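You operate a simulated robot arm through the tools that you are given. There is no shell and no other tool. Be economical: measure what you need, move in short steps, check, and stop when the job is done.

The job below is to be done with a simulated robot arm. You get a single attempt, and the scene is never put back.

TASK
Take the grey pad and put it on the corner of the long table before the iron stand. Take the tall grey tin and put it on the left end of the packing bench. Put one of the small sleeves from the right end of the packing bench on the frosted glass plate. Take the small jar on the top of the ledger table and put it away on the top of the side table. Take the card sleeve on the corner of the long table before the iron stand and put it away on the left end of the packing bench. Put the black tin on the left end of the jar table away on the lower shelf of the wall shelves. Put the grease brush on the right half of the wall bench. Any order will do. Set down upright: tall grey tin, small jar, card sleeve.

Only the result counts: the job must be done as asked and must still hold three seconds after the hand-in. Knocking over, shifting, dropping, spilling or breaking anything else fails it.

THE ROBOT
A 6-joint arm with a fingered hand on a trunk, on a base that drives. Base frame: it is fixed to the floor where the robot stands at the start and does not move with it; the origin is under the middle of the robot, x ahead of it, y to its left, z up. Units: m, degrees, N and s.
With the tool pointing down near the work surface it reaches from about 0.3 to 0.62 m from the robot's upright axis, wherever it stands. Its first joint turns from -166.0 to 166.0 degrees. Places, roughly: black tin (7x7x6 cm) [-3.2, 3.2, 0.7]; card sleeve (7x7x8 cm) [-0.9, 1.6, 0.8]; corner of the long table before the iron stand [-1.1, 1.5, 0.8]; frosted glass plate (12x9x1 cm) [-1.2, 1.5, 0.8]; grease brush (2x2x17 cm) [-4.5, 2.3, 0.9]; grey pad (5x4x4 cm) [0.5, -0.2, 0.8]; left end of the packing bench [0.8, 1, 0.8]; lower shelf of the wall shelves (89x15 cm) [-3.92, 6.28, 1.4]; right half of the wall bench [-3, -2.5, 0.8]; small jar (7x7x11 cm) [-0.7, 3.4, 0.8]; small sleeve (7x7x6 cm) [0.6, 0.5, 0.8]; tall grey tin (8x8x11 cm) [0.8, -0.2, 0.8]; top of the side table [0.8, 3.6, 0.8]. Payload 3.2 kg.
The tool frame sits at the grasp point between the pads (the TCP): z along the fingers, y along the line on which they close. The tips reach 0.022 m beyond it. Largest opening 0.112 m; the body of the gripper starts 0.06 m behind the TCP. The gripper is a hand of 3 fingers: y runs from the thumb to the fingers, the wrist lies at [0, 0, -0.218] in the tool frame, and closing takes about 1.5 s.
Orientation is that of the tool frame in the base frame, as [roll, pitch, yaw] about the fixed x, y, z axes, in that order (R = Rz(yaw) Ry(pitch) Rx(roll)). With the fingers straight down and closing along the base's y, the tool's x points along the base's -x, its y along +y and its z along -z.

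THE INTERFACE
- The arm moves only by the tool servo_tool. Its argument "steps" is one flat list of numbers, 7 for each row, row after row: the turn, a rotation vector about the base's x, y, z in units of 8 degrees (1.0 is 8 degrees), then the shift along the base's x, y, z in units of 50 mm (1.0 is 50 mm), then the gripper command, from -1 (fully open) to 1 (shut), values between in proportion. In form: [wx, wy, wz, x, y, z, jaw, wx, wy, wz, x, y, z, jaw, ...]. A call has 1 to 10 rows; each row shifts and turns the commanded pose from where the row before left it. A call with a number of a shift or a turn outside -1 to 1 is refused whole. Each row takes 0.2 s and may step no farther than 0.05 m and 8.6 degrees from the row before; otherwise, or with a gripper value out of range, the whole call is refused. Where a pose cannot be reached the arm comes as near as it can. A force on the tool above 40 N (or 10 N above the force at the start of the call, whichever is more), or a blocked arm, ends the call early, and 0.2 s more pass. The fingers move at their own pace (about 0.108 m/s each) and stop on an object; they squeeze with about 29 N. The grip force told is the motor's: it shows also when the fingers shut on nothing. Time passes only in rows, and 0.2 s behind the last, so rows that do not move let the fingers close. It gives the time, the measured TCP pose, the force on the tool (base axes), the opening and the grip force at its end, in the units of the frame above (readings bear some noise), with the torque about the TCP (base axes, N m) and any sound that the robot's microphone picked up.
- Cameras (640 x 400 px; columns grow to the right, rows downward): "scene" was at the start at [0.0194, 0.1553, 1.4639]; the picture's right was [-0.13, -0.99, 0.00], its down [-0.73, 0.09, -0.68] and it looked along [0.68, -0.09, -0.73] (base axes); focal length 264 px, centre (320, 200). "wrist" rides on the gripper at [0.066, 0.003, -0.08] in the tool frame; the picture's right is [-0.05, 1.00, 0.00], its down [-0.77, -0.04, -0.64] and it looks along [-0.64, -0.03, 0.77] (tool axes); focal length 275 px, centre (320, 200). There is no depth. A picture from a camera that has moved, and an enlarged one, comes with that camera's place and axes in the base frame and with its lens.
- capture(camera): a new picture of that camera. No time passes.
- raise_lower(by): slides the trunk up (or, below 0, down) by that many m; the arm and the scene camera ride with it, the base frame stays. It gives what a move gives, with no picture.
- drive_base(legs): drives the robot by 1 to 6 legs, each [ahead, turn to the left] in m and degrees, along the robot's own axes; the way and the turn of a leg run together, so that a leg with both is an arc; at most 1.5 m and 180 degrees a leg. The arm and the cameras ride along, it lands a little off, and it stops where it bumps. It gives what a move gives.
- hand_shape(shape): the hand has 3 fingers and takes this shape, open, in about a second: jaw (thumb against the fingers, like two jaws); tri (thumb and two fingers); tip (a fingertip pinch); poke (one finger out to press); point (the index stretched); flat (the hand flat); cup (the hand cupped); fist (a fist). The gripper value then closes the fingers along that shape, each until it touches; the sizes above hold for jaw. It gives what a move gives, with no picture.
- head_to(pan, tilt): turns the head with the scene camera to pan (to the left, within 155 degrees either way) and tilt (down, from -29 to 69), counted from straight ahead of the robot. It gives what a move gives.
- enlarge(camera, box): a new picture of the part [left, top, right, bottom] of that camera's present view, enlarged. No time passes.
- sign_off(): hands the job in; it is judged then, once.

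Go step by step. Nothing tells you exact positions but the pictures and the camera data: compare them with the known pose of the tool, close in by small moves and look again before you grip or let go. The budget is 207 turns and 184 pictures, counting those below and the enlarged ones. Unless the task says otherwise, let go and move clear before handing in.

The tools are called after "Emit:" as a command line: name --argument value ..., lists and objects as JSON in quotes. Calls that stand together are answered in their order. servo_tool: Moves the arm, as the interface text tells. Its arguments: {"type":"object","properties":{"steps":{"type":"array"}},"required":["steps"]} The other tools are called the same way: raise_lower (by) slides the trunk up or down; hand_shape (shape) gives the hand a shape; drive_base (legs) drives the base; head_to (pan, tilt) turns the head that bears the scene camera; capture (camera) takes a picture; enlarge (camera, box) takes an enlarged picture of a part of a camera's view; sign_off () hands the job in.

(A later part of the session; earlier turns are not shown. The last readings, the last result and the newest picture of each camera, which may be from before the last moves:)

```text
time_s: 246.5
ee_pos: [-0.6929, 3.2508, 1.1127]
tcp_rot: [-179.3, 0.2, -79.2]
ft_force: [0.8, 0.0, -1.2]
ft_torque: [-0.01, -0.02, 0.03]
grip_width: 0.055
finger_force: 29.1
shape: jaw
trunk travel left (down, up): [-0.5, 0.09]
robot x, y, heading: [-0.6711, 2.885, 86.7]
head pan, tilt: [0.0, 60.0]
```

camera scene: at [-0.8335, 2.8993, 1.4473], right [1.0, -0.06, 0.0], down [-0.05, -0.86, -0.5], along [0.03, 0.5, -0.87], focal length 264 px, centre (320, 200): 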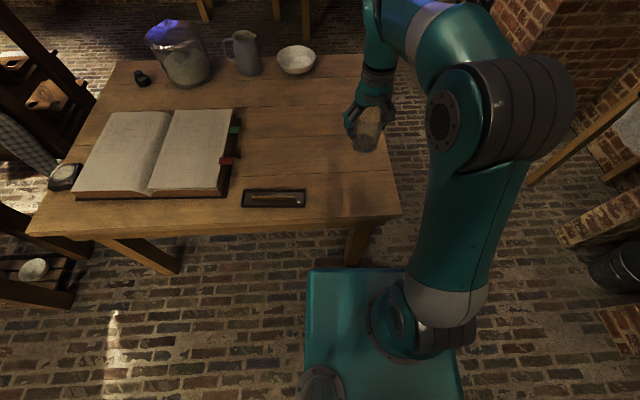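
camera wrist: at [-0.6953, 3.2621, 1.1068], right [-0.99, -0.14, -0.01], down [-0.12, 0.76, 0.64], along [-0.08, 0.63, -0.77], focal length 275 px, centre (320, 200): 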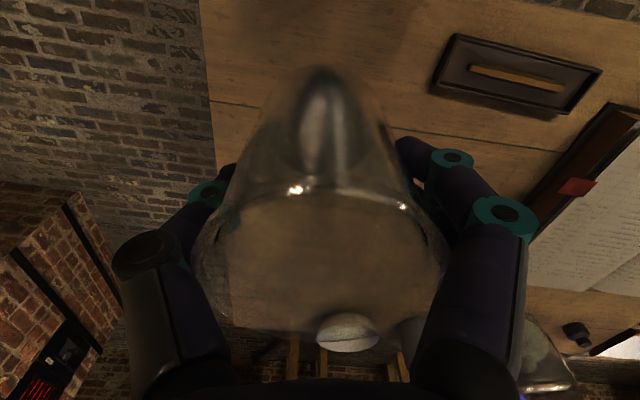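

Emit:
drive_base --legs '[[-0.15, 0], [0, -86.5], [0.7, 0], [0, 75], [1.0, 0], [0, -75]]'

Emit:
head_to --pan 0 --tilt 45

Emit:
capture --camera "scene"

Emit:
capture --camera "wrist"

```text
time_s: 264.6
ee_pos: [0.42, 4.0509, 1.1123]
tcp_rot: [-179.2, 0.1, -109.5]
ft_force: [0.2, 0.9, -1.5]
ft_torque: [0.0, 0.01, 0.0]
grip_width: 0.055
finger_force: 29.4
shape: jaw
trunk travel left (down, up): [-0.5, 0.09]
robot x, y, heading: [0.2535, 3.7222, 56.6]
head pan, tilt: [0.0, 60.0]
stopped in leg 6: the robot was blocked; the commanded pose is now the measured one
```

```text
time_s: 265.3
ee_pos: [0.4205, 4.053, 1.112]
tcp_rot: [-179.2, 0.1, -109.5]
ft_force: [-0.7, 0.1, -1.9]
ft_torque: [-0.02, 0.0, -0.01]
grip_width: 0.0549
finger_force: 29.1
shape: jaw
trunk travel left (down, up): [-0.5, 0.09]
robot x, y, heading: [0.2588, 3.7212, 56.9]
head pan, tilt: [0.0, 45.0]
```

```text
85 pictures are left
camera scene: at [0.1282, 3.8313, 1.4667], right [0.84, -0.55, 0.0], down [-0.39, -0.59, -0.71], along [0.39, 0.59, -0.71], focal length 264 px, centre (320, 200)
```

scene: 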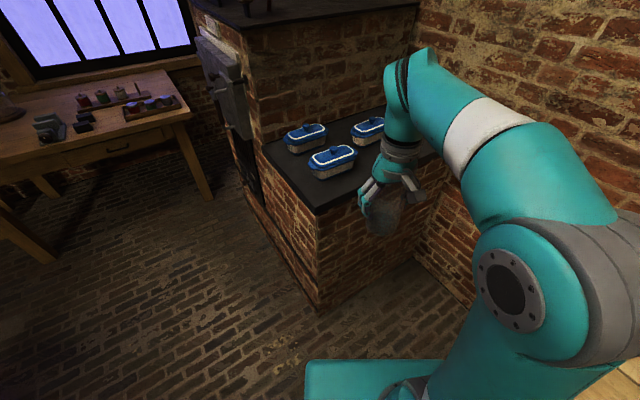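

```text
84 pictures are left
camera wrist: at [0.3941, 3.9918, 1.193], right [-0.93, 0.38, -0.01], down [0.28, 0.72, 0.64], along [0.25, 0.59, -0.77], focal length 275 px, centre (320, 200)
```

wrist: 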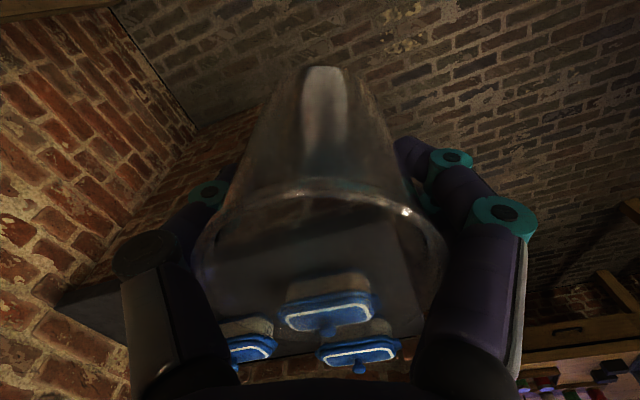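

The turn was blocked by something beside the base. I look to the right.

Emit:
head_to --pan -65 --tilt 55

Emit:
capture --camera "scene"

Emit:
head_to --pan -110 --tilt 60

Emit:
capture --camera "scene"

```text
time_s: 266.7
ee_pos: [0.4207, 4.0511, 1.1122]
tcp_rot: [-179.2, 0.3, -109.5]
ft_force: [0.2, 0.0, -1.2]
ft_torque: [0.0, 0.0, -0.02]
grip_width: 0.0552
finger_force: 28.5
shape: jaw
trunk travel left (down, up): [-0.5, 0.09]
robot x, y, heading: [0.2569, 3.722, 56.7]
head pan, tilt: [-65.0, 55.0]
```

```text
83 pictures are left
camera scene: at [0.1551, 3.753, 1.4534], right [-0.14, -0.99, 0.0], down [-0.81, 0.12, -0.57], along [0.57, -0.08, -0.82], focal length 264 px, centre (320, 200)
```

scene: 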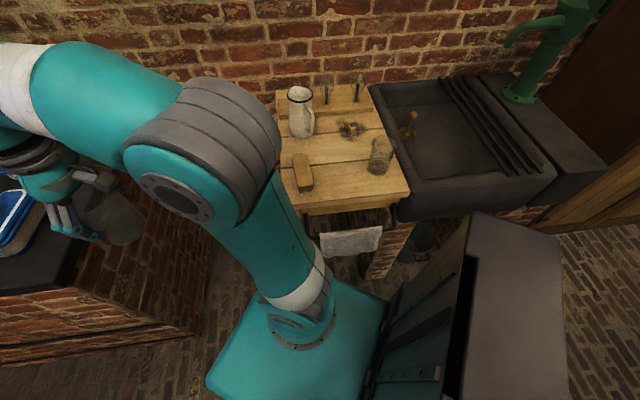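

```text
time_s: 267.8
ee_pos: [0.4205, 4.0505, 1.1131]
tcp_rot: [-179.4, 0.1, -109.5]
ft_force: [-0.1, 0.3, -2.5]
ft_torque: [0.01, 0.01, 0.03]
grip_width: 0.055
finger_force: 28.9
shape: jaw
trunk travel left (down, up): [-0.5, 0.09]
robot x, y, heading: [0.2547, 3.7234, 56.9]
head pan, tilt: [-110.0, 60.0]
```

```text
82 pictures are left
camera scene: at [0.1237, 3.7099, 1.4473], right [-0.8, -0.6, 0.0], down [-0.52, 0.69, -0.5], along [0.3, -0.4, -0.87], focal length 264 px, centre (320, 200)
```

scene: 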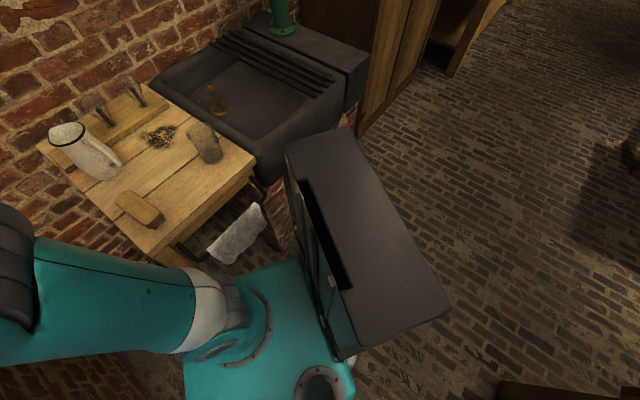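

The column corner stopped the turn, but the arm can swing to the side table from here: the free spot is about (0.69, 3.62), table top ~0.85. I swing the arm round at height.

Emit:
servo_tool --steps '[0, 0, -0.92, 0.822, -0.48, 0, 1, 0, 0, -0.92, 0.753, -0.582, 0, 1, 0, 0, -0.92, 0.672, -0.674, 0, 1, 0, 0, -0.92, 0.58, -0.755, 0, 1, 0, 0, -0.92, 0.477, -0.824, 0, 1, 0, 0, -0.92, 0.367, -0.878, 0, 1, 0, 0, -0.92, 0.251, -0.918, 0, 1, 0, 0, -0.92, 0.131, -0.943, 0, 1, 0, 0, -0.92, 0.008, -0.952, 0, 1, 0, 0, -0.5, -0.114, -0.9, 0, 1]'

Emit:
head_to --pan -65 --tilt 55

Emit:
capture --camera "scene"

Emit:
capture --camera "wrist"

```text
time_s: 270.0
ee_pos: [0.6196, 3.6585, 1.1141]
tcp_rot: [-179.3, 0.1, -179.8]
ft_force: [-0.7, 1.0, -1.7]
ft_torque: [0.02, -0.01, 0.04]
grip_width: 0.0548
finger_force: 28.4
shape: jaw
trunk travel left (down, up): [-0.5, 0.09]
robot x, y, heading: [0.2539, 3.7207, 56.6]
head pan, tilt: [-110.0, 60.0]
```

```text
time_s: 271.1
ee_pos: [0.6192, 3.6603, 1.1142]
tcp_rot: [-179.3, 0.2, -179.7]
ft_force: [-0.1, -0.2, -2.1]
ft_torque: [0.03, -0.01, 0.02]
grip_width: 0.0548
finger_force: 28.8
shape: jaw
trunk travel left (down, up): [-0.5, 0.09]
robot x, y, heading: [0.2533, 3.7209, 56.9]
head pan, tilt: [-65.0, 55.0]
```

```text
81 pictures are left
camera scene: at [0.1552, 3.7527, 1.4534], right [-0.14, -0.99, 0.0], down [-0.81, 0.12, -0.57], along [0.57, -0.08, -0.82], focal length 264 px, centre (320, 200)
```

scene: 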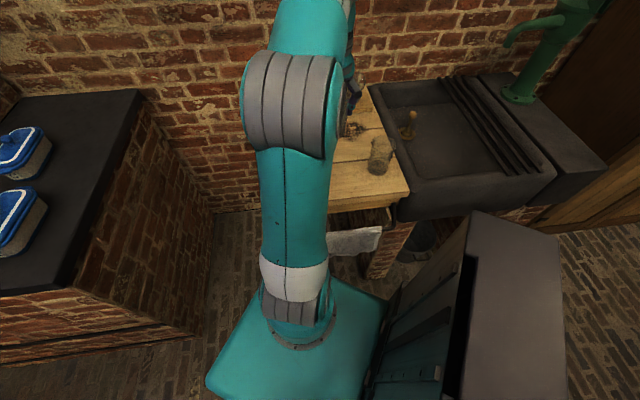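

```text
80 pictures are left
camera wrist: at [0.5519, 3.6637, 1.1938], right [0.04, 1.0, -0.01], down [0.77, -0.02, 0.64], along [0.64, -0.04, -0.77], focal length 275 px, centre (320, 200)
```

wrist: 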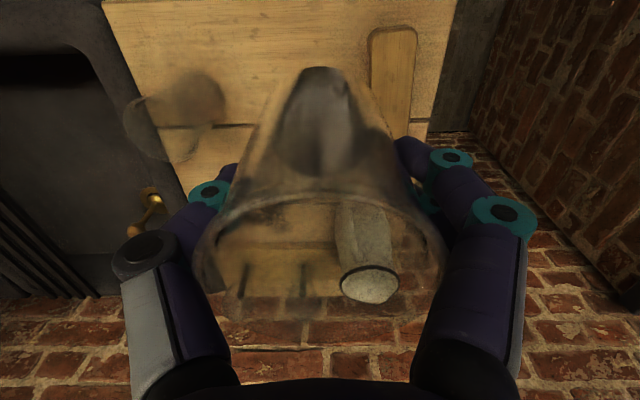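

The spot between glass and brush is about (0.69, 3.62). I move over it and lower part way.

Emit:
servo_tool --steps '[0, 0, 0, 0.7, -0.4, 0, 1, 0, 0, 0, 0.7, -0.4, -0.4, 1, 0, 0, 0, 0, 0, -0.9, 1, 0, 0, 0, 0, 0, -0.9, 1, 0, 0, 0, 0, 0, -0.4, 1]'

Emit:
capture --camera "wrist"

Emit:
head_to --pan -85 --tilt 50

Emit:
capture --camera "scene"

```text
time_s: 272.3
ee_pos: [0.6874, 3.6175, 0.9816]
tcp_rot: [-179.4, 0.3, -179.7]
ft_force: [-1.4, -0.5, -1.6]
ft_torque: [-0.02, -0.02, 0.0]
grip_width: 0.055
finger_force: 29.3
shape: jaw
trunk travel left (down, up): [-0.5, 0.09]
robot x, y, heading: [0.2567, 3.7239, 56.7]
head pan, tilt: [-65.0, 55.0]
```

```text
79 pictures are left
camera wrist: at [0.6212, 3.6228, 1.0623], right [0.04, 1.0, -0.01], down [0.77, -0.03, 0.64], along [0.64, -0.04, -0.77], focal length 275 px, centre (320, 200)
```

wrist: 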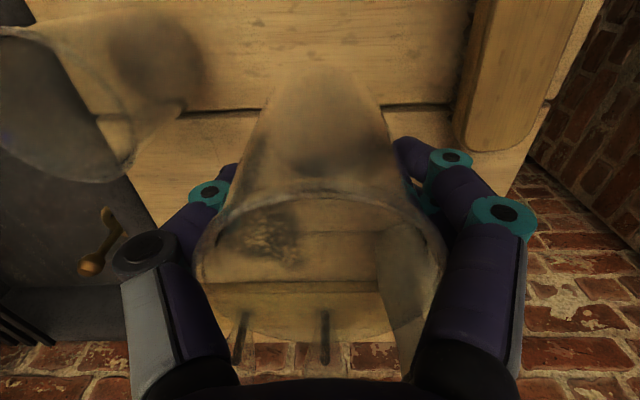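

```text
time_s: 273.2
ee_pos: [0.6872, 3.6177, 0.9829]
tcp_rot: [-179.4, 0.3, -179.7]
ft_force: [0.2, 0.4, -1.0]
ft_torque: [0.01, 0.02, 0.01]
grip_width: 0.0547
finger_force: 29.8
shape: jaw
trunk travel left (down, up): [-0.5, 0.09]
robot x, y, heading: [0.2552, 3.7239, 56.7]
head pan, tilt: [-85.0, 50.0]
```

```text
78 pictures are left
camera scene: at [0.1518, 3.7267, 1.4599], right [-0.47, -0.88, 0.0], down [-0.68, 0.36, -0.64], along [0.57, -0.3, -0.77], focal length 264 px, centre (320, 200)
```

scene: 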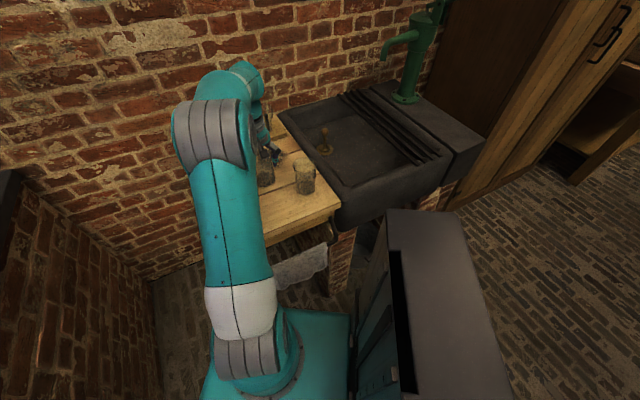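

Emit:
servo_tool --steps '[0, 0, 0, 0, 0, -0.5, 1, 0, 0, 0, 0, 0, -0.4, 1]'

Emit:
enlarge --camera "scene" --box '[230, 120, 350, 195]'

Emit:
capture --camera "wrist"

```text
time_s: 273.8
ee_pos: [0.6887, 3.6174, 0.9382]
tcp_rot: [-179.3, 0.2, -179.6]
ft_force: [0.0, 0.2, -2.2]
ft_torque: [0.03, 0.01, -0.05]
grip_width: 0.0551
finger_force: 29.3
shape: jaw
trunk travel left (down, up): [-0.5, 0.09]
robot x, y, heading: [0.2539, 3.725, 56.9]
head pan, tilt: [-85.0, 50.0]
```

```text
5.33 times, centred on (290, 158) of scene
camera zoom: at [0.1519, 3.7266, 1.4599], right [-0.47, -0.88, 0.0], down [-0.68, 0.36, -0.64], along [0.57, -0.3, -0.77], focal length 1406 px, centre (480, 427)
```

zoom: 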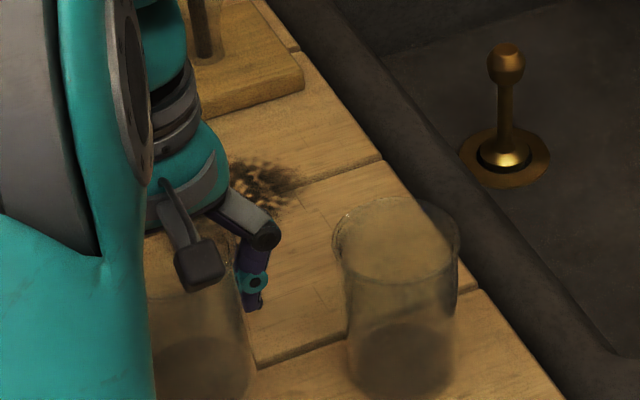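

```text
76 pictures are left
camera wrist: at [0.6202, 3.6225, 1.0178], right [0.04, 1.0, -0.01], down [0.77, -0.02, 0.64], along [0.64, -0.04, -0.77], focal length 275 px, centre (320, 200)
```

wrist: 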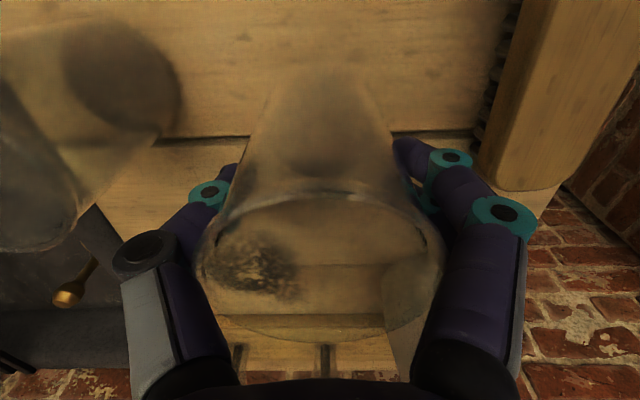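

Emit:
servo_tool --steps '[0, 0, 0, 0, 0, -0.2, 1, 0, 0, 0, 0, 0, 0, 1]'

Emit:
servo_tool --steps '[0, 0, 0, 0, 0, -0.1, 1, 0, 0, 0, 0, 0, 0, 1]'

Emit:
servo_tool --steps '[0, 0, 0, 0, 0, -0.08, 1, 0, 0, 0, 0, 0, 0, 1]'

Emit:
servo_tool --steps '[0, 0, 0, 0, 0, -0.08, 1, 0, 0, 0, 0, 0, 0, 1]'

Emit:
capture --camera "wrist"

```text
time_s: 274.4
ee_pos: [0.6879, 3.6171, 0.9281]
tcp_rot: [-179.3, 0.3, -179.7]
ft_force: [-0.9, -0.9, -1.4]
ft_torque: [0.01, -0.01, -0.01]
grip_width: 0.0549
finger_force: 28.3
shape: jaw
trunk travel left (down, up): [-0.5, 0.09]
robot x, y, heading: [0.2517, 3.7245, 56.9]
head pan, tilt: [-85.0, 50.0]
```

```text
time_s: 275.0
ee_pos: [0.6865, 3.6177, 0.9224]
tcp_rot: [-179.2, 0.2, -179.8]
ft_force: [0.2, -0.4, -0.4]
ft_torque: [-0.02, 0.01, -0.01]
grip_width: 0.0549
finger_force: 29.0
shape: jaw
trunk travel left (down, up): [-0.5, 0.09]
robot x, y, heading: [0.2556, 3.7226, 56.7]
head pan, tilt: [-85.0, 50.0]
```

```text
time_s: 275.6
ee_pos: [0.6868, 3.6168, 0.9182]
tcp_rot: [-179.3, 0.2, -179.7]
ft_force: [0.2, 0.2, -0.3]
ft_torque: [-0.02, -0.01, 0.01]
grip_width: 0.0549
finger_force: 28.6
shape: jaw
trunk travel left (down, up): [-0.5, 0.09]
robot x, y, heading: [0.2554, 3.7233, 56.9]
head pan, tilt: [-85.0, 50.0]
```

```text
time_s: 276.2
ee_pos: [0.688, 3.6165, 0.9155]
tcp_rot: [-179.2, 0.3, -179.7]
ft_force: [0.0, 0.2, -1.0]
ft_torque: [0.01, 0.01, 0.0]
grip_width: 0.0551
finger_force: 29.0
shape: jaw
trunk travel left (down, up): [-0.5, 0.09]
robot x, y, heading: [0.2544, 3.7234, 56.8]
head pan, tilt: [-85.0, 50.0]
```

```text
75 pictures are left
camera wrist: at [0.6206, 3.6219, 0.9957], right [0.04, 1.0, -0.01], down [0.77, -0.02, 0.64], along [0.64, -0.04, -0.77], focal length 275 px, centre (320, 200)
```

wrist: 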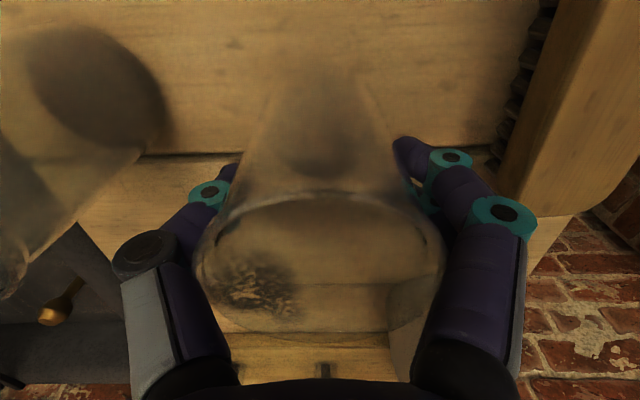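

Emit:
servo_tool --steps '[0, 0, 0, 0, 0, -0.1, 1, 0, 0, 0, 0, 0, 0, 1]'

Emit:
servo_tool --steps '[0, 0, 0, 0, 0, -0.08, 1, 0, 0, 0, 0, 0, 0, 1]'

Emit:
servo_tool --steps '[0, 0, 0, 0, 0, -0.08, 1, 0, 0, 0, 0, 0, 0, 1]'

Emit:
servo_tool --steps '[0, 0, 0, 0, 0, -0.08, 1, 0, 0, 0, 0, 0, 0, 1]'

Emit:
capture --camera "wrist"

```text
time_s: 276.8
ee_pos: [0.6883, 3.6169, 0.9118]
tcp_rot: [-179.3, 0.3, -179.7]
ft_force: [2.1, 0.2, 10.9]
ft_torque: [0.09, 0.02, 0.01]
grip_width: 0.055
finger_force: 29.4
shape: jaw
trunk travel left (down, up): [-0.5, 0.09]
robot x, y, heading: [0.2567, 3.7246, 56.9]
head pan, tilt: [-85.0, 50.0]
```

```text
time_s: 277.4
ee_pos: [0.6879, 3.617, 0.9105]
tcp_rot: [-179.1, 0.9, -179.7]
ft_force: [-4.0, 2.8, 25.9]
ft_torque: [0.19, 0.07, 0.03]
grip_width: 0.0546
finger_force: 29.1
shape: jaw
trunk travel left (down, up): [-0.5, 0.09]
robot x, y, heading: [0.2562, 3.7235, 56.9]
head pan, tilt: [-85.0, 50.0]
stopped in row 2: the force on the tool passed its limit at 41 N (the readings are from after the stop); the commanded pose is now the measured one
```

```text
time_s: 277.8
ee_pos: [0.6895, 3.6158, 0.9096]
tcp_rot: [-178.9, 1.2, -179.5]
ft_force: [-5.5, 1.8, 27.2]
ft_torque: [0.27, 0.12, 0.09]
grip_width: 0.0546
finger_force: 28.6
shape: jaw
trunk travel left (down, up): [-0.5, 0.09]
robot x, y, heading: [0.2556, 3.7206, 56.6]
head pan, tilt: [-85.0, 50.0]
stopped in row 1: the force on the tool passed its limit at 44 N (the readings are from after the stop); the commanded pose is now the measured one
```

```text
time_s: 278.1
ee_pos: [0.6902, 3.6156, 0.9099]
tcp_rot: [-178.8, 1.4, -179.6]
ft_force: [-5.9, 1.4, 27.6]
ft_torque: [0.24, 0.1, 0.05]
grip_width: 0.0547
finger_force: 28.1
shape: jaw
trunk travel left (down, up): [-0.5, 0.09]
robot x, y, heading: [0.2561, 3.725, 57.0]
head pan, tilt: [-85.0, 50.0]
stopped in row 1: the force on the tool passed its limit at 44 N (the readings are from after the stop); the commanded pose is now the measured one
```

```text
74 pictures are left
camera wrist: at [0.6217, 3.6208, 0.9882], right [0.04, 1.0, -0.02], down [0.75, -0.02, 0.66], along [0.66, -0.04, -0.75], focal length 275 px, centre (320, 200)
```

wrist: 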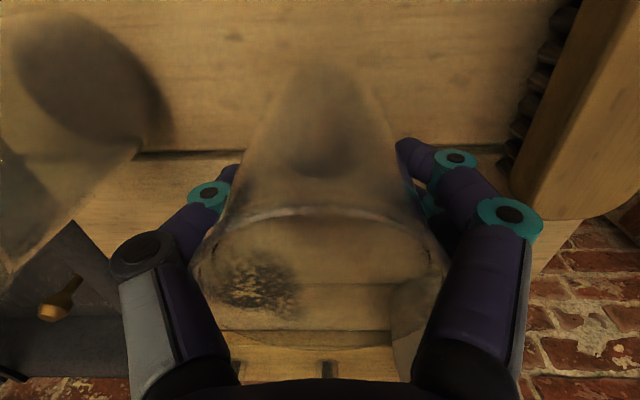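

Firm contact at z≈0.912. I relieve, open moderately and rise.

Emit:
servo_tool --steps '[0, 0.13, 0, -0.02, 0, 0.05, 1, 0, 0, 0, 0, 0, 0, 0.3, 0, 0, 0, 0, 0, 0, 0, 0, 0, 0, 0, 0, 0, -0.45, 0, 0, 0, 0, 0, 0, -0.5, 0, 0, 0, 0, 0, 0, -0.5]'

Emit:
capture --camera "wrist"

```text
time_s: 279.5
ee_pos: [0.6913, 3.6147, 0.9105]
tcp_rot: [-178.9, 0.1, -179.6]
ft_force: [0.4, 1.3, -0.6]
ft_torque: [-0.01, -0.02, 0.0]
grip_width: 0.0837
finger_force: 0.0
shape: jaw
trunk travel left (down, up): [-0.5, 0.09]
robot x, y, heading: [0.2526, 3.7242, 57.1]
head pan, tilt: [-85.0, 50.0]
```

```text
73 pictures are left
camera wrist: at [0.6239, 3.6204, 0.9899], right [0.04, 1.0, -0.02], down [0.77, -0.02, 0.64], along [0.64, -0.04, -0.77], focal length 275 px, centre (320, 200)
```

wrist: 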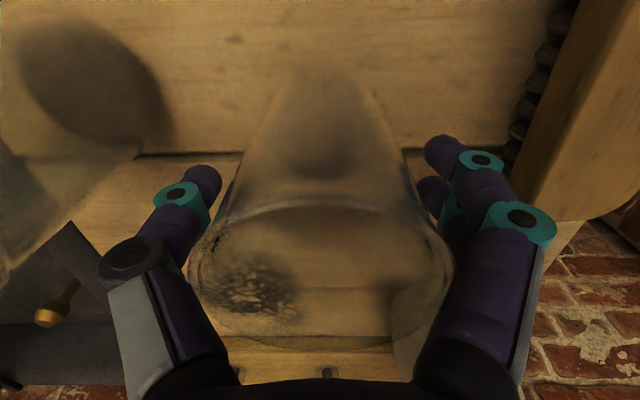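

Emit:
servo_tool --steps '[0, 0, 0, 0, 0, 0.3, -0.5, 0, 0, 0, 0, 0, 0.5, -0.5, 0, 0, 0, 0, 0, 0.8, -0.5, 0, 0, 0, 0, 0, 0.9, -0.5, 0, 0, 0, 0, 0, 0.9, -0.5, 0, 0, 0, 0, 0, 0.5, -0.5]'

Emit:
capture --camera "wrist"

Emit:
capture --camera "scene"

```text
time_s: 280.9
ee_pos: [0.69, 3.6144, 1.1057]
tcp_rot: [-178.9, 0.2, -179.6]
ft_force: [0.5, 0.3, -0.1]
ft_torque: [0.0, 0.04, 0.03]
grip_width: 0.0838
finger_force: 0.1
shape: jaw
trunk travel left (down, up): [-0.5, 0.09]
robot x, y, heading: [0.2557, 3.7238, 57.2]
head pan, tilt: [-85.0, 50.0]
```

```text
72 pictures are left
camera wrist: at [0.6229, 3.6201, 1.1861], right [0.04, 1.0, -0.02], down [0.77, -0.02, 0.64], along [0.64, -0.04, -0.77], focal length 275 px, centre (320, 200)
```

wrist: 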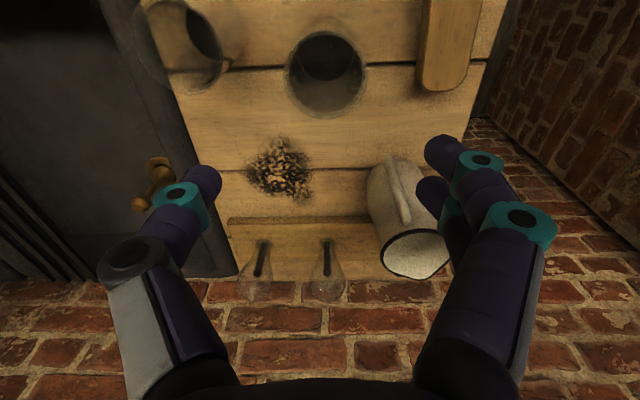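

```text
71 pictures are left
camera scene: at [0.1516, 3.7266, 1.4599], right [-0.47, -0.88, 0.0], down [-0.68, 0.36, -0.64], along [0.57, -0.3, -0.77], focal length 264 px, centre (320, 200)
```

scene: 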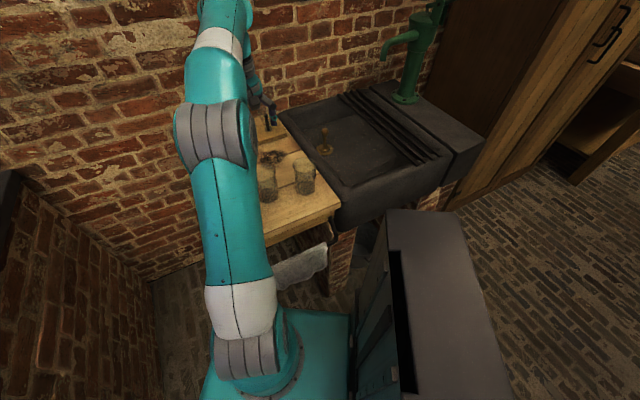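

The jar stands upright. I swing the arm back over the base front and leave the niche the way I came.

Emit:
servo_tool --steps '[0, 0, 0, -0.7, 0.4, 0.1, -0.5, 0, 0, 0, -0.7, 0.4, 0.1, -0.5]'

Emit:
servo_tool --steps '[0, 0, 0.5, 0.114, 0.9, 0, -0.5, 0, 0, 0.92, -0.008, 0.952, 0, -0.5, 0, 0, 0.92, -0.131, 0.943, 0, -0.5, 0, 0, 0.92, -0.251, 0.918, 0, -0.5, 0, 0, 0.92, -0.367, 0.878, 0, -0.5, 0, 0, 0.92, -0.477, 0.824, 0, -1, 0, 0, 0.92, -0.58, 0.755, 0, -1, 0, 0, 0.92, -0.672, 0.674, 0, -1, 0, 0, 0.92, -0.753, 0.582, 0, -1, 0, 0, 0.92, -0.822, 0.48, 0, -1]'

```text
time_s: 281.5
ee_pos: [0.6196, 3.6548, 1.1156]
tcp_rot: [-179.0, 0.2, -179.5]
ft_force: [0.5, -0.2, -0.2]
ft_torque: [-0.01, 0.0, -0.02]
grip_width: 0.0836
finger_force: 0.0
shape: jaw
trunk travel left (down, up): [-0.5, 0.09]
robot x, y, heading: [0.2539, 3.723, 56.7]
head pan, tilt: [-85.0, 50.0]
```

```text
time_s: 283.7
ee_pos: [0.421, 4.049, 1.1141]
tcp_rot: [-178.7, 0.2, -109.3]
ft_force: [-0.7, -0.4, -0.9]
ft_torque: [-0.02, 0.02, 0.0]
grip_width: 0.1119
finger_force: 0.1
shape: jaw
trunk travel left (down, up): [-0.5, 0.09]
robot x, y, heading: [0.2541, 3.719, 56.9]
head pan, tilt: [-85.0, 50.0]
```

Emit:
drive_base --legs '[[0, 18], [-1.0, 0], [0, 118], [1.33, 0], [0, -13]]'

Emit:
head_to --pan 0 --tilt 25

Emit:
capture --camera "scene"

```text
time_s: 301.9
ee_pos: [-1.6734, 2.4082, 1.1153]
tcp_rot: [-178.9, 0.1, 15.0]
ft_force: [0.0, -0.2, 0.6]
ft_torque: [-0.01, 0.0, 0.01]
grip_width: 0.1119
finger_force: 0.1
shape: jaw
trunk travel left (down, up): [-0.5, 0.09]
robot x, y, heading: [-1.3083, 2.4541, -178.9]
head pan, tilt: [-85.0, 50.0]
```

```text
time_s: 303.5
ee_pos: [-1.6728, 2.4072, 1.115]
tcp_rot: [-178.9, 0.3, 15.1]
ft_force: [0.1, 0.0, 0.1]
ft_torque: [-0.03, 0.0, 0.0]
grip_width: 0.1119
finger_force: 0.1
shape: jaw
trunk travel left (down, up): [-0.5, 0.09]
robot x, y, heading: [-1.3078, 2.4547, -178.8]
head pan, tilt: [0.0, 25.0]
```

```text
70 pictures are left
camera scene: at [-1.3368, 2.2863, 1.4974], right [-0.02, 1.0, 0.0], down [0.42, 0.01, -0.91], along [-0.91, -0.02, -0.42], focal length 264 px, centre (320, 200)
```

scene: 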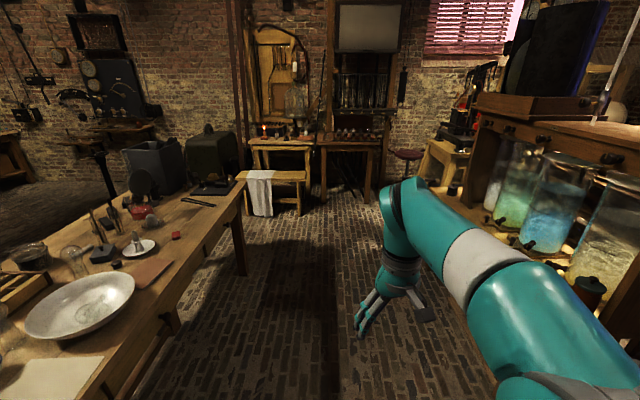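

The corridor is clear; I drive 1.5 m on and look at the jar table.

Emit:
drive_base --legs '[[1.5, 0]]'

Emit:
head_to --pan -75 --tilt 35

Emit:
capture --camera "scene"

Emit:
head_to --pan -20 --tilt 25

Emit:
capture --camera "scene"

```text
time_s: 311.0
ee_pos: [-3.1889, 2.42, 1.1151]
tcp_rot: [-178.8, 0.1, 12.7]
ft_force: [-0.3, -0.2, -0.2]
ft_torque: [-0.02, 0.0, 0.02]
grip_width: 0.1119
finger_force: 0.0
shape: jaw
trunk travel left (down, up): [-0.5, 0.09]
robot x, y, heading: [-2.8199, 2.4468, 179.0]
head pan, tilt: [0.0, 25.0]
```

```text
time_s: 312.5
ee_pos: [-3.1891, 2.419, 1.1149]
tcp_rot: [-178.9, 0.2, 12.7]
ft_force: [0.0, 0.5, 0.2]
ft_torque: [-0.01, 0.02, -0.01]
grip_width: 0.1119
finger_force: 0.1
shape: jaw
trunk travel left (down, up): [-0.5, 0.09]
robot x, y, heading: [-2.8236, 2.4506, 179.1]
head pan, tilt: [-75.0, 35.0]
```

```text
69 pictures are left
camera scene: at [-2.7865, 2.3684, 1.4816], right [0.97, 0.24, 0.0], down [0.14, -0.56, -0.82], along [-0.2, 0.79, -0.57], focal length 264 px, centre (320, 200)
```

scene: 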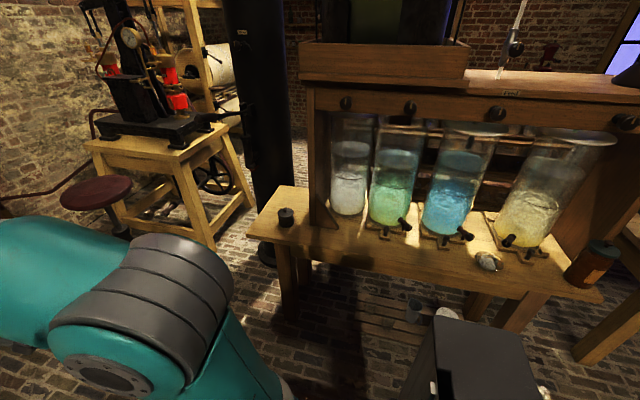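

```text
time_s: 313.7
ee_pos: [-3.1883, 2.4195, 1.115]
tcp_rot: [-178.9, 0.1, 12.7]
ft_force: [0.5, -0.5, -0.6]
ft_torque: [-0.03, 0.01, 0.01]
grip_width: 0.112
finger_force: 0.1
shape: jaw
trunk travel left (down, up): [-0.5, 0.09]
robot x, y, heading: [-2.8246, 2.4479, 178.8]
head pan, tilt: [-20.0, 25.0]
```

```text
68 pictures are left
camera scene: at [-2.8511, 2.316, 1.4974], right [0.36, 0.93, 0.0], down [0.39, -0.15, -0.91], along [-0.85, 0.33, -0.42], focal length 264 px, centre (320, 200)
```

scene: 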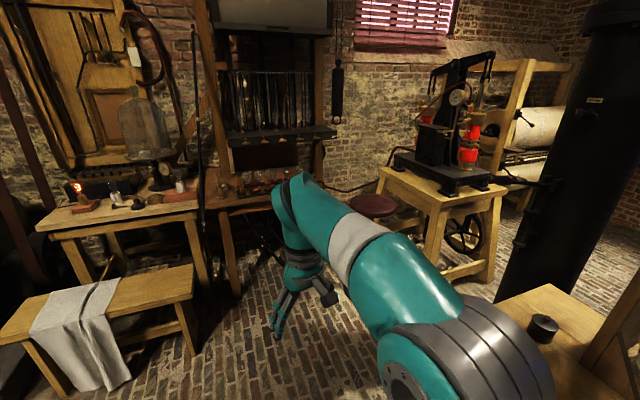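

The black tin is at about (−3.17, 3.25, 0.73). I drive in front of it.

Emit:
drive_base --legs '[[0, -34], [0.54, 0], [0, -55]]'

Emit:
head_to --pan -5 --tilt 55

Emit:
capture --camera "scene"

Emit:
capture --camera "wrist"

```text
time_s: 320.9
ee_pos: [-3.2954, 3.1267, 1.1139]
tcp_rot: [-178.9, 0.2, -77.1]
ft_force: [0.0, 0.3, 1.0]
ft_torque: [0.0, -0.02, 0.01]
grip_width: 0.1119
finger_force: 0.1
shape: jaw
trunk travel left (down, up): [-0.5, 0.09]
robot x, y, heading: [-3.2645, 2.7588, 89.3]
head pan, tilt: [-20.0, 25.0]
```

```text
time_s: 321.9
ee_pos: [-3.2948, 3.1258, 1.1153]
tcp_rot: [-179.0, 0.2, -77.1]
ft_force: [0.3, 0.0, 0.2]
ft_torque: [0.01, 0.0, -0.04]
grip_width: 0.1119
finger_force: 0.1
shape: jaw
trunk travel left (down, up): [-0.5, 0.09]
robot x, y, heading: [-3.2659, 2.7632, 89.0]
head pan, tilt: [-5.0, 55.0]
```

```text
67 pictures are left
camera scene: at [-3.4231, 2.7758, 1.4534], right [0.99, -0.1, 0.0], down [-0.08, -0.81, -0.57], along [0.06, 0.57, -0.82], focal length 264 px, centre (320, 200)
```

scene: 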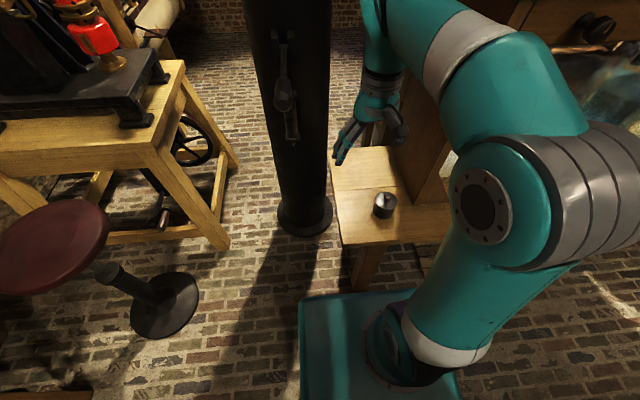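

```text
66 pictures are left
camera wrist: at [-3.2859, 3.0627, 1.1951], right [-0.98, -0.18, -0.02], down [-0.15, 0.76, 0.64], along [-0.1, 0.63, -0.77], focal length 275 px, centre (320, 200)
```

wrist: 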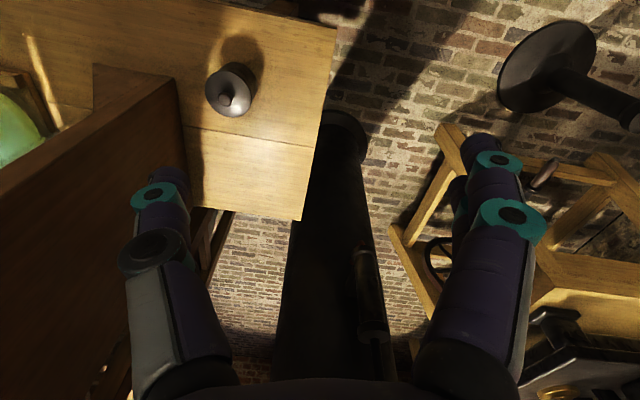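

The black tin is around (−3.18, 3.21), top z≈0.79, with the cabinet side close on its right. I move over it with a narrower opening and re-measure.

Emit:
servo_tool --steps '[0, 0, 0, 0.7, 0.3, -0.3, -0.65, 0, 0, 0, 0.7, 0.4, -0.3, -0.65, 0, 0, 0, 0.7, 0.5, -0.3, -0.65, 0, 0, 0, 0.2, 0.4, -0.7, -0.65, 0, 0, 0, 0, 0, -0.9, -0.65, 0, 0, 0, 0, 0, -0.6, -0.65]'

Emit:
capture --camera "wrist"

Emit:
enlarge --camera "scene" --box '[300, 100, 500, 225]'

```text
time_s: 323.3
ee_pos: [-3.1798, 3.2093, 0.9624]
tcp_rot: [-178.9, 0.2, -77.0]
ft_force: [-0.3, 0.9, 0.7]
ft_torque: [0.0, 0.04, -0.01]
grip_width: 0.0928
finger_force: 0.0
shape: jaw
trunk travel left (down, up): [-0.5, 0.09]
robot x, y, heading: [-3.2631, 2.7584, 89.2]
head pan, tilt: [-5.0, 55.0]
```

```text
65 pictures are left
camera wrist: at [-3.1711, 3.1435, 1.0419], right [-0.98, -0.18, -0.02], down [-0.15, 0.76, 0.64], along [-0.1, 0.63, -0.77], focal length 275 px, centre (320, 200)
```

wrist: 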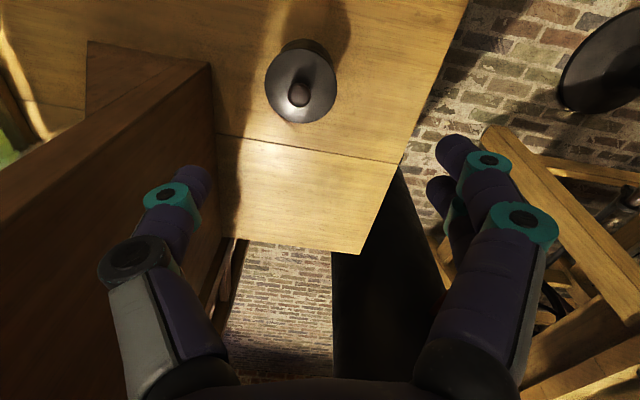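

```text
3.20 times, centred on (400, 162) of scene
camera zoom: at [-3.423, 2.7759, 1.4534], right [0.99, -0.1, 0.0], down [-0.08, -0.81, -0.57], along [0.06, 0.57, -0.82], focal length 844 px, centre (64, 320)
```

zoom: 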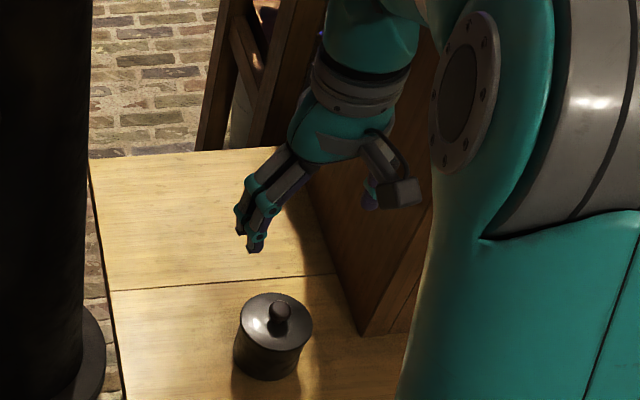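

Refined: tin at (−3.166, 3.228), lid z≈0.775; panel 10 cm to its right. I descend in two stages.

Emit:
servo_tool --steps '[0, 0, 0, 0.28, 0.38, -0.4, -0.75, 0, 0, 0, 0, 0, -0.9, -0.75, 0, 0, 0, 0, 0, -0.9, -0.75, 0, 0, 0, 0, 0, -0.9, -0.75]'

Emit:
capture --camera "wrist"

Emit:
enlarge --camera "scene" --box '[300, 100, 500, 225]'

```text
time_s: 324.3
ee_pos: [-3.168, 3.2274, 0.805]
tcp_rot: [-178.9, 0.1, -77.1]
ft_force: [0.6, -0.2, 0.4]
ft_torque: [0.01, -0.02, 0.0]
grip_width: 0.0977
finger_force: 0.0
shape: jaw
trunk travel left (down, up): [-0.5, 0.09]
robot x, y, heading: [-3.2613, 2.7606, 89.2]
head pan, tilt: [-5.0, 55.0]
```

```text
63 pictures are left
camera wrist: at [-3.1576, 3.1629, 0.8844], right [-0.98, -0.18, -0.02], down [-0.15, 0.75, 0.64], along [-0.1, 0.63, -0.77], focal length 275 px, centre (320, 200)
```

wrist: 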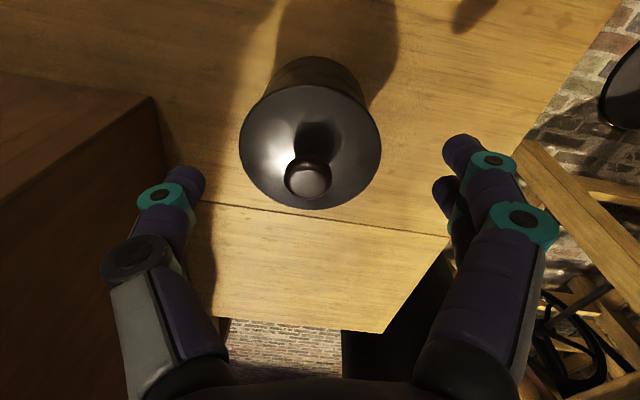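

```text
3.20 times, centred on (400, 162) of scene
camera zoom: at [-3.423, 2.7762, 1.4534], right [0.99, -0.1, 0.0], down [-0.08, -0.81, -0.57], along [0.06, 0.57, -0.82], focal length 844 px, centre (64, 320)
```

zoom: 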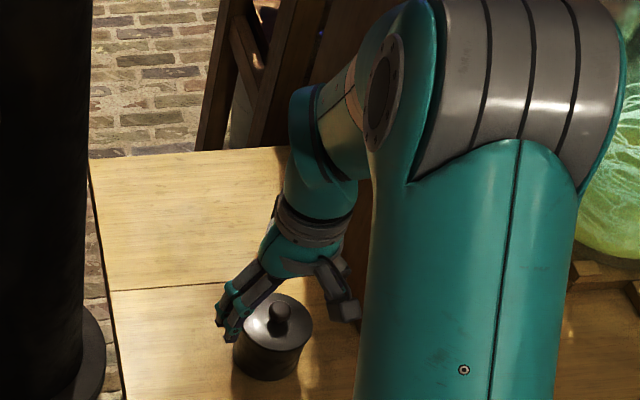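

Aligned. I descend to z≈0.744, then close.

Emit:
servo_tool --steps '[0, 0, 0, 0.08, 0.02, -0.6, -0.75, 0, 0, 0, 0, 0, -0.5, -0.75, 0, 0, 0, 0, 0, -0.12, -0.75, 0, 0, 0, 0, 0, 0, -0.75]'

Emit:
capture --camera "wrist"

```text
time_s: 325.3
ee_pos: [-3.1614, 3.2279, 0.7437]
tcp_rot: [-178.9, 0.2, -77.0]
ft_force: [0.3, 0.8, -0.3]
ft_torque: [0.02, -0.01, -0.01]
grip_width: 0.0979
finger_force: 0.0
shape: jaw
trunk travel left (down, up): [-0.5, 0.09]
robot x, y, heading: [-3.2646, 2.7595, 89.1]
head pan, tilt: [-5.0, 55.0]
```

```text
61 pictures are left
camera wrist: at [-3.153, 3.1634, 0.8234], right [-0.98, -0.18, -0.02], down [-0.15, 0.76, 0.64], along [-0.1, 0.63, -0.77], focal length 275 px, centre (320, 200)
```

wrist: 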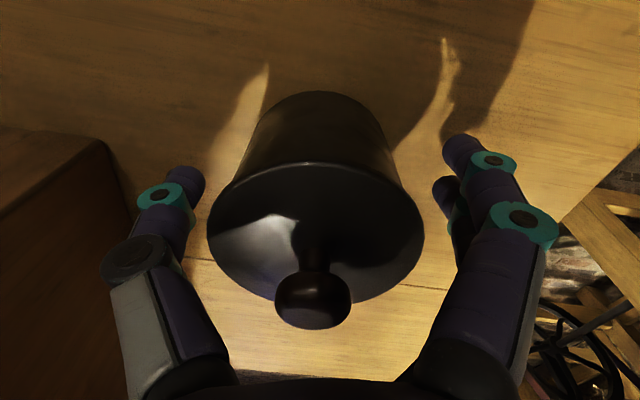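

Emit:
servo_tool --steps '[0, 0, 0, 0, 0, -0.06, 1, 0, 0, 0, 0, 0, 0, 1, 0, 0, 0, 0, 0, 0, 1, 0, 0, 0, 0, 0, 0, 1, 0, 0, 0, 0, 0, 0, 1, 0, 0, 0, 0, 0, 0, 1, 0, 0, 0, 0, 0, 0, 1, 0, 0, 0, 0, 0, 0.3, 1, 0, 0, 0, 0, 0, 0.6, 1, 0, 0, 0, 0, 0, 0.8, 1]'

Emit:
capture --camera "wrist"

```text
time_s: 327.5
ee_pos: [-3.1613, 3.2263, 0.8274]
tcp_rot: [-178.9, 0.1, -77.1]
ft_force: [0.5, 0.5, -1.3]
ft_torque: [-0.01, 0.01, -0.01]
grip_width: 0.0568
finger_force: 29.1
shape: jaw
trunk travel left (down, up): [-0.5, 0.09]
robot x, y, heading: [-3.2635, 2.7598, 89.1]
head pan, tilt: [-5.0, 55.0]
```

```text
60 pictures are left
camera wrist: at [-3.1516, 3.1612, 0.9066], right [-0.98, -0.18, -0.02], down [-0.15, 0.76, 0.64], along [-0.1, 0.63, -0.77], focal length 275 px, centre (320, 200)
```

wrist: 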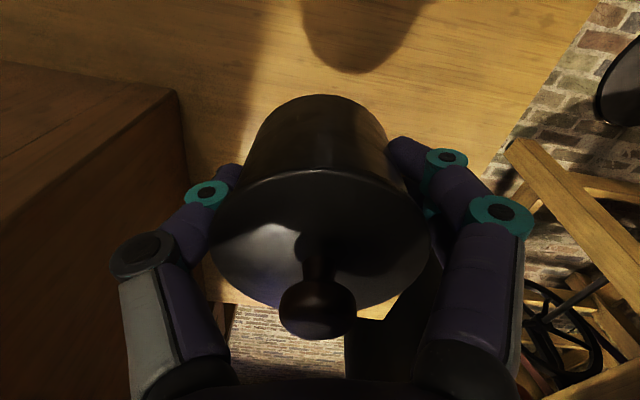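

The black tin is held. I raise it and look towards the wall shelves.

Emit:
servo_tool --steps '[0, 0, 0, 0, 0, 0.9, 1, 0, 0, 0, 0, -0.1, 0.9, 1, 0, 0, 0, -0.3, -0.5, 0.8, 1, 0, 0, 0, -0.6, -0.6, 0.5, 1, 0, 0, 0, -0.6, -0.6, 0.3, 1, 0, 0, 0, -0.6, -0.3, 0, 1]'

Emit:
head_to --pan 14 --tilt 8

Emit:
capture --camera "scene"

Emit:
enlarge --camera "scene" --box '[160, 100, 480, 300]'

```text
time_s: 328.9
ee_pos: [-3.2697, 3.1196, 0.9935]
tcp_rot: [-178.9, 0.1, -77.2]
ft_force: [1.0, -0.3, -1.2]
ft_torque: [0.0, 0.0, 0.0]
grip_width: 0.0564
finger_force: 28.8
shape: jaw
trunk travel left (down, up): [-0.5, 0.09]
robot x, y, heading: [-3.2626, 2.7576, 89.0]
head pan, tilt: [-5.0, 55.0]
```

```text
time_s: 330.0
ee_pos: [-3.2691, 3.1197, 0.9943]
tcp_rot: [-178.9, 0.1, -77.0]
ft_force: [-1.0, 0.0, -0.7]
ft_torque: [0.01, -0.03, 0.0]
grip_width: 0.0568
finger_force: 29.0
shape: jaw
trunk travel left (down, up): [-0.5, 0.09]
robot x, y, heading: [-3.2633, 2.7623, 89.1]
head pan, tilt: [14.0, 8.0]
```

```text
59 pictures are left
camera scene: at [-3.4515, 2.7943, 1.5249], right [0.97, 0.23, 0.0], down [0.03, -0.14, -0.99], along [-0.22, 0.96, -0.14], focal length 264 px, centre (320, 200)
```

scene: 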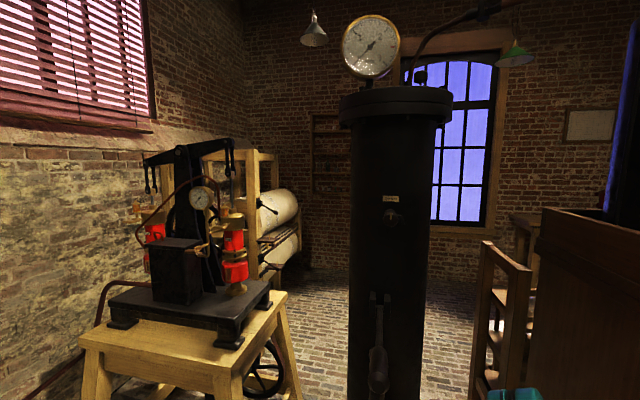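

```text
2.00 times, centred on (320, 200) of scene
camera zoom: at [-3.4515, 2.7943, 1.5249], right [0.97, 0.23, 0.0], down [0.03, -0.14, -0.99], along [-0.22, 0.96, -0.14], focal length 527 px, centre (320, 200)
```

zoom: 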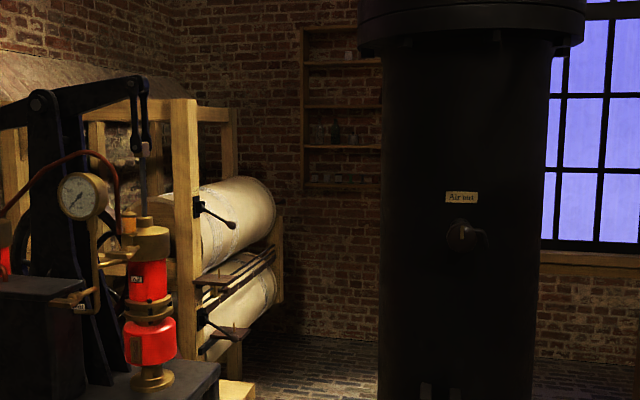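

The lower shelf (z≈1.40, gap ≈0.25 m to the next) needs a forward-tilted grip. I'll set the tin back down on the same table end and regrasp it tilted.

Emit:
servo_tool --steps '[0, 0, 0, 0.6, 0.4, 0, 1, 0, 0, 0, 0.6, 0.5, -0.4, 1, 0, 0, 0, 0.4, 0.6, -0.6, 1, 0, 0, 0, 0.2, 0.5, -0.8, 1, 0, 0, 0, 0, 0, -0.9, 1, 0, 0, 0, 0, 0, -0.9, 1, 0, 0, 0, 0, 0, -0.9, 1, 0, 0, 0, 0, 0, -0.4, 1]'

Emit:
servo_tool --steps '[0, 0, 0, 0, 0, -0.06, 1, 0, 0, 0, 0, 0, 0, 1]'

Emit:
capture --camera "wrist"

```text
time_s: 331.8
ee_pos: [-3.177, 3.2243, 0.7486]
tcp_rot: [-178.9, 0.2, -77.1]
ft_force: [0.9, -0.6, -0.5]
ft_torque: [0.0, -0.01, 0.02]
grip_width: 0.0561
finger_force: 29.4
shape: jaw
trunk travel left (down, up): [-0.5, 0.09]
robot x, y, heading: [-3.267, 2.764, 89.3]
head pan, tilt: [14.0, 8.0]
```

```text
time_s: 332.4
ee_pos: [-3.1779, 3.2245, 0.7457]
tcp_rot: [-178.8, 0.0, -77.1]
ft_force: [-0.5, -0.3, 0.4]
ft_torque: [0.0, 0.01, 0.0]
grip_width: 0.0563
finger_force: 29.0
shape: jaw
trunk travel left (down, up): [-0.5, 0.09]
robot x, y, heading: [-3.264, 2.7638, 89.0]
head pan, tilt: [14.0, 8.0]
```

```text
57 pictures are left
camera wrist: at [-3.1678, 3.1591, 0.8266], right [-0.98, -0.18, -0.02], down [-0.15, 0.76, 0.64], along [-0.1, 0.63, -0.77], focal length 275 px, centre (320, 200)
```

wrist: 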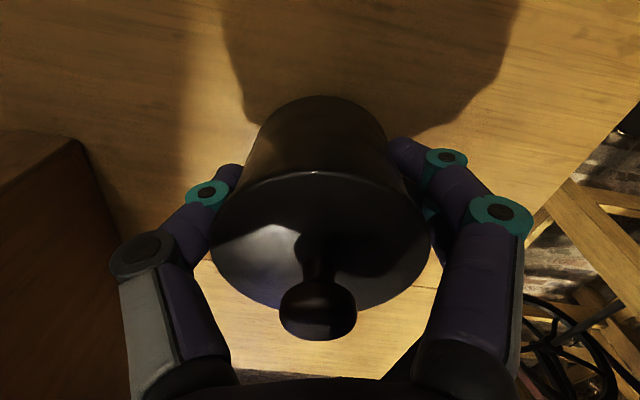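

Emit:
servo_tool --steps '[0, 0, 0, 0, 0, -0.05, 1, 0, 0, 0, 0, 0, 0, 1]'

Emit:
servo_tool --steps '[0, 0, 0, 0, 0, -0.04, 1, 0, 0, 0, 0, 0, 0, 1]'

```text
time_s: 333.0
ee_pos: [-3.1784, 3.2238, 0.7449]
tcp_rot: [-178.9, 0.1, -77.0]
ft_force: [-0.5, 0.3, -0.5]
ft_torque: [0.02, 0.0, -0.01]
grip_width: 0.0566
finger_force: 29.1
shape: jaw
trunk travel left (down, up): [-0.5, 0.09]
robot x, y, heading: [-3.2634, 2.7611, 89.3]
head pan, tilt: [14.0, 8.0]
```

```text
time_s: 333.6
ee_pos: [-3.1774, 3.2236, 0.7416]
tcp_rot: [-178.9, 0.2, -77.1]
ft_force: [0.2, 0.7, -0.4]
ft_torque: [-0.01, 0.0, 0.01]
grip_width: 0.0563
finger_force: 28.8
shape: jaw
trunk travel left (down, up): [-0.5, 0.09]
robot x, y, heading: [-3.2631, 2.764, 88.9]
head pan, tilt: [14.0, 8.0]
```

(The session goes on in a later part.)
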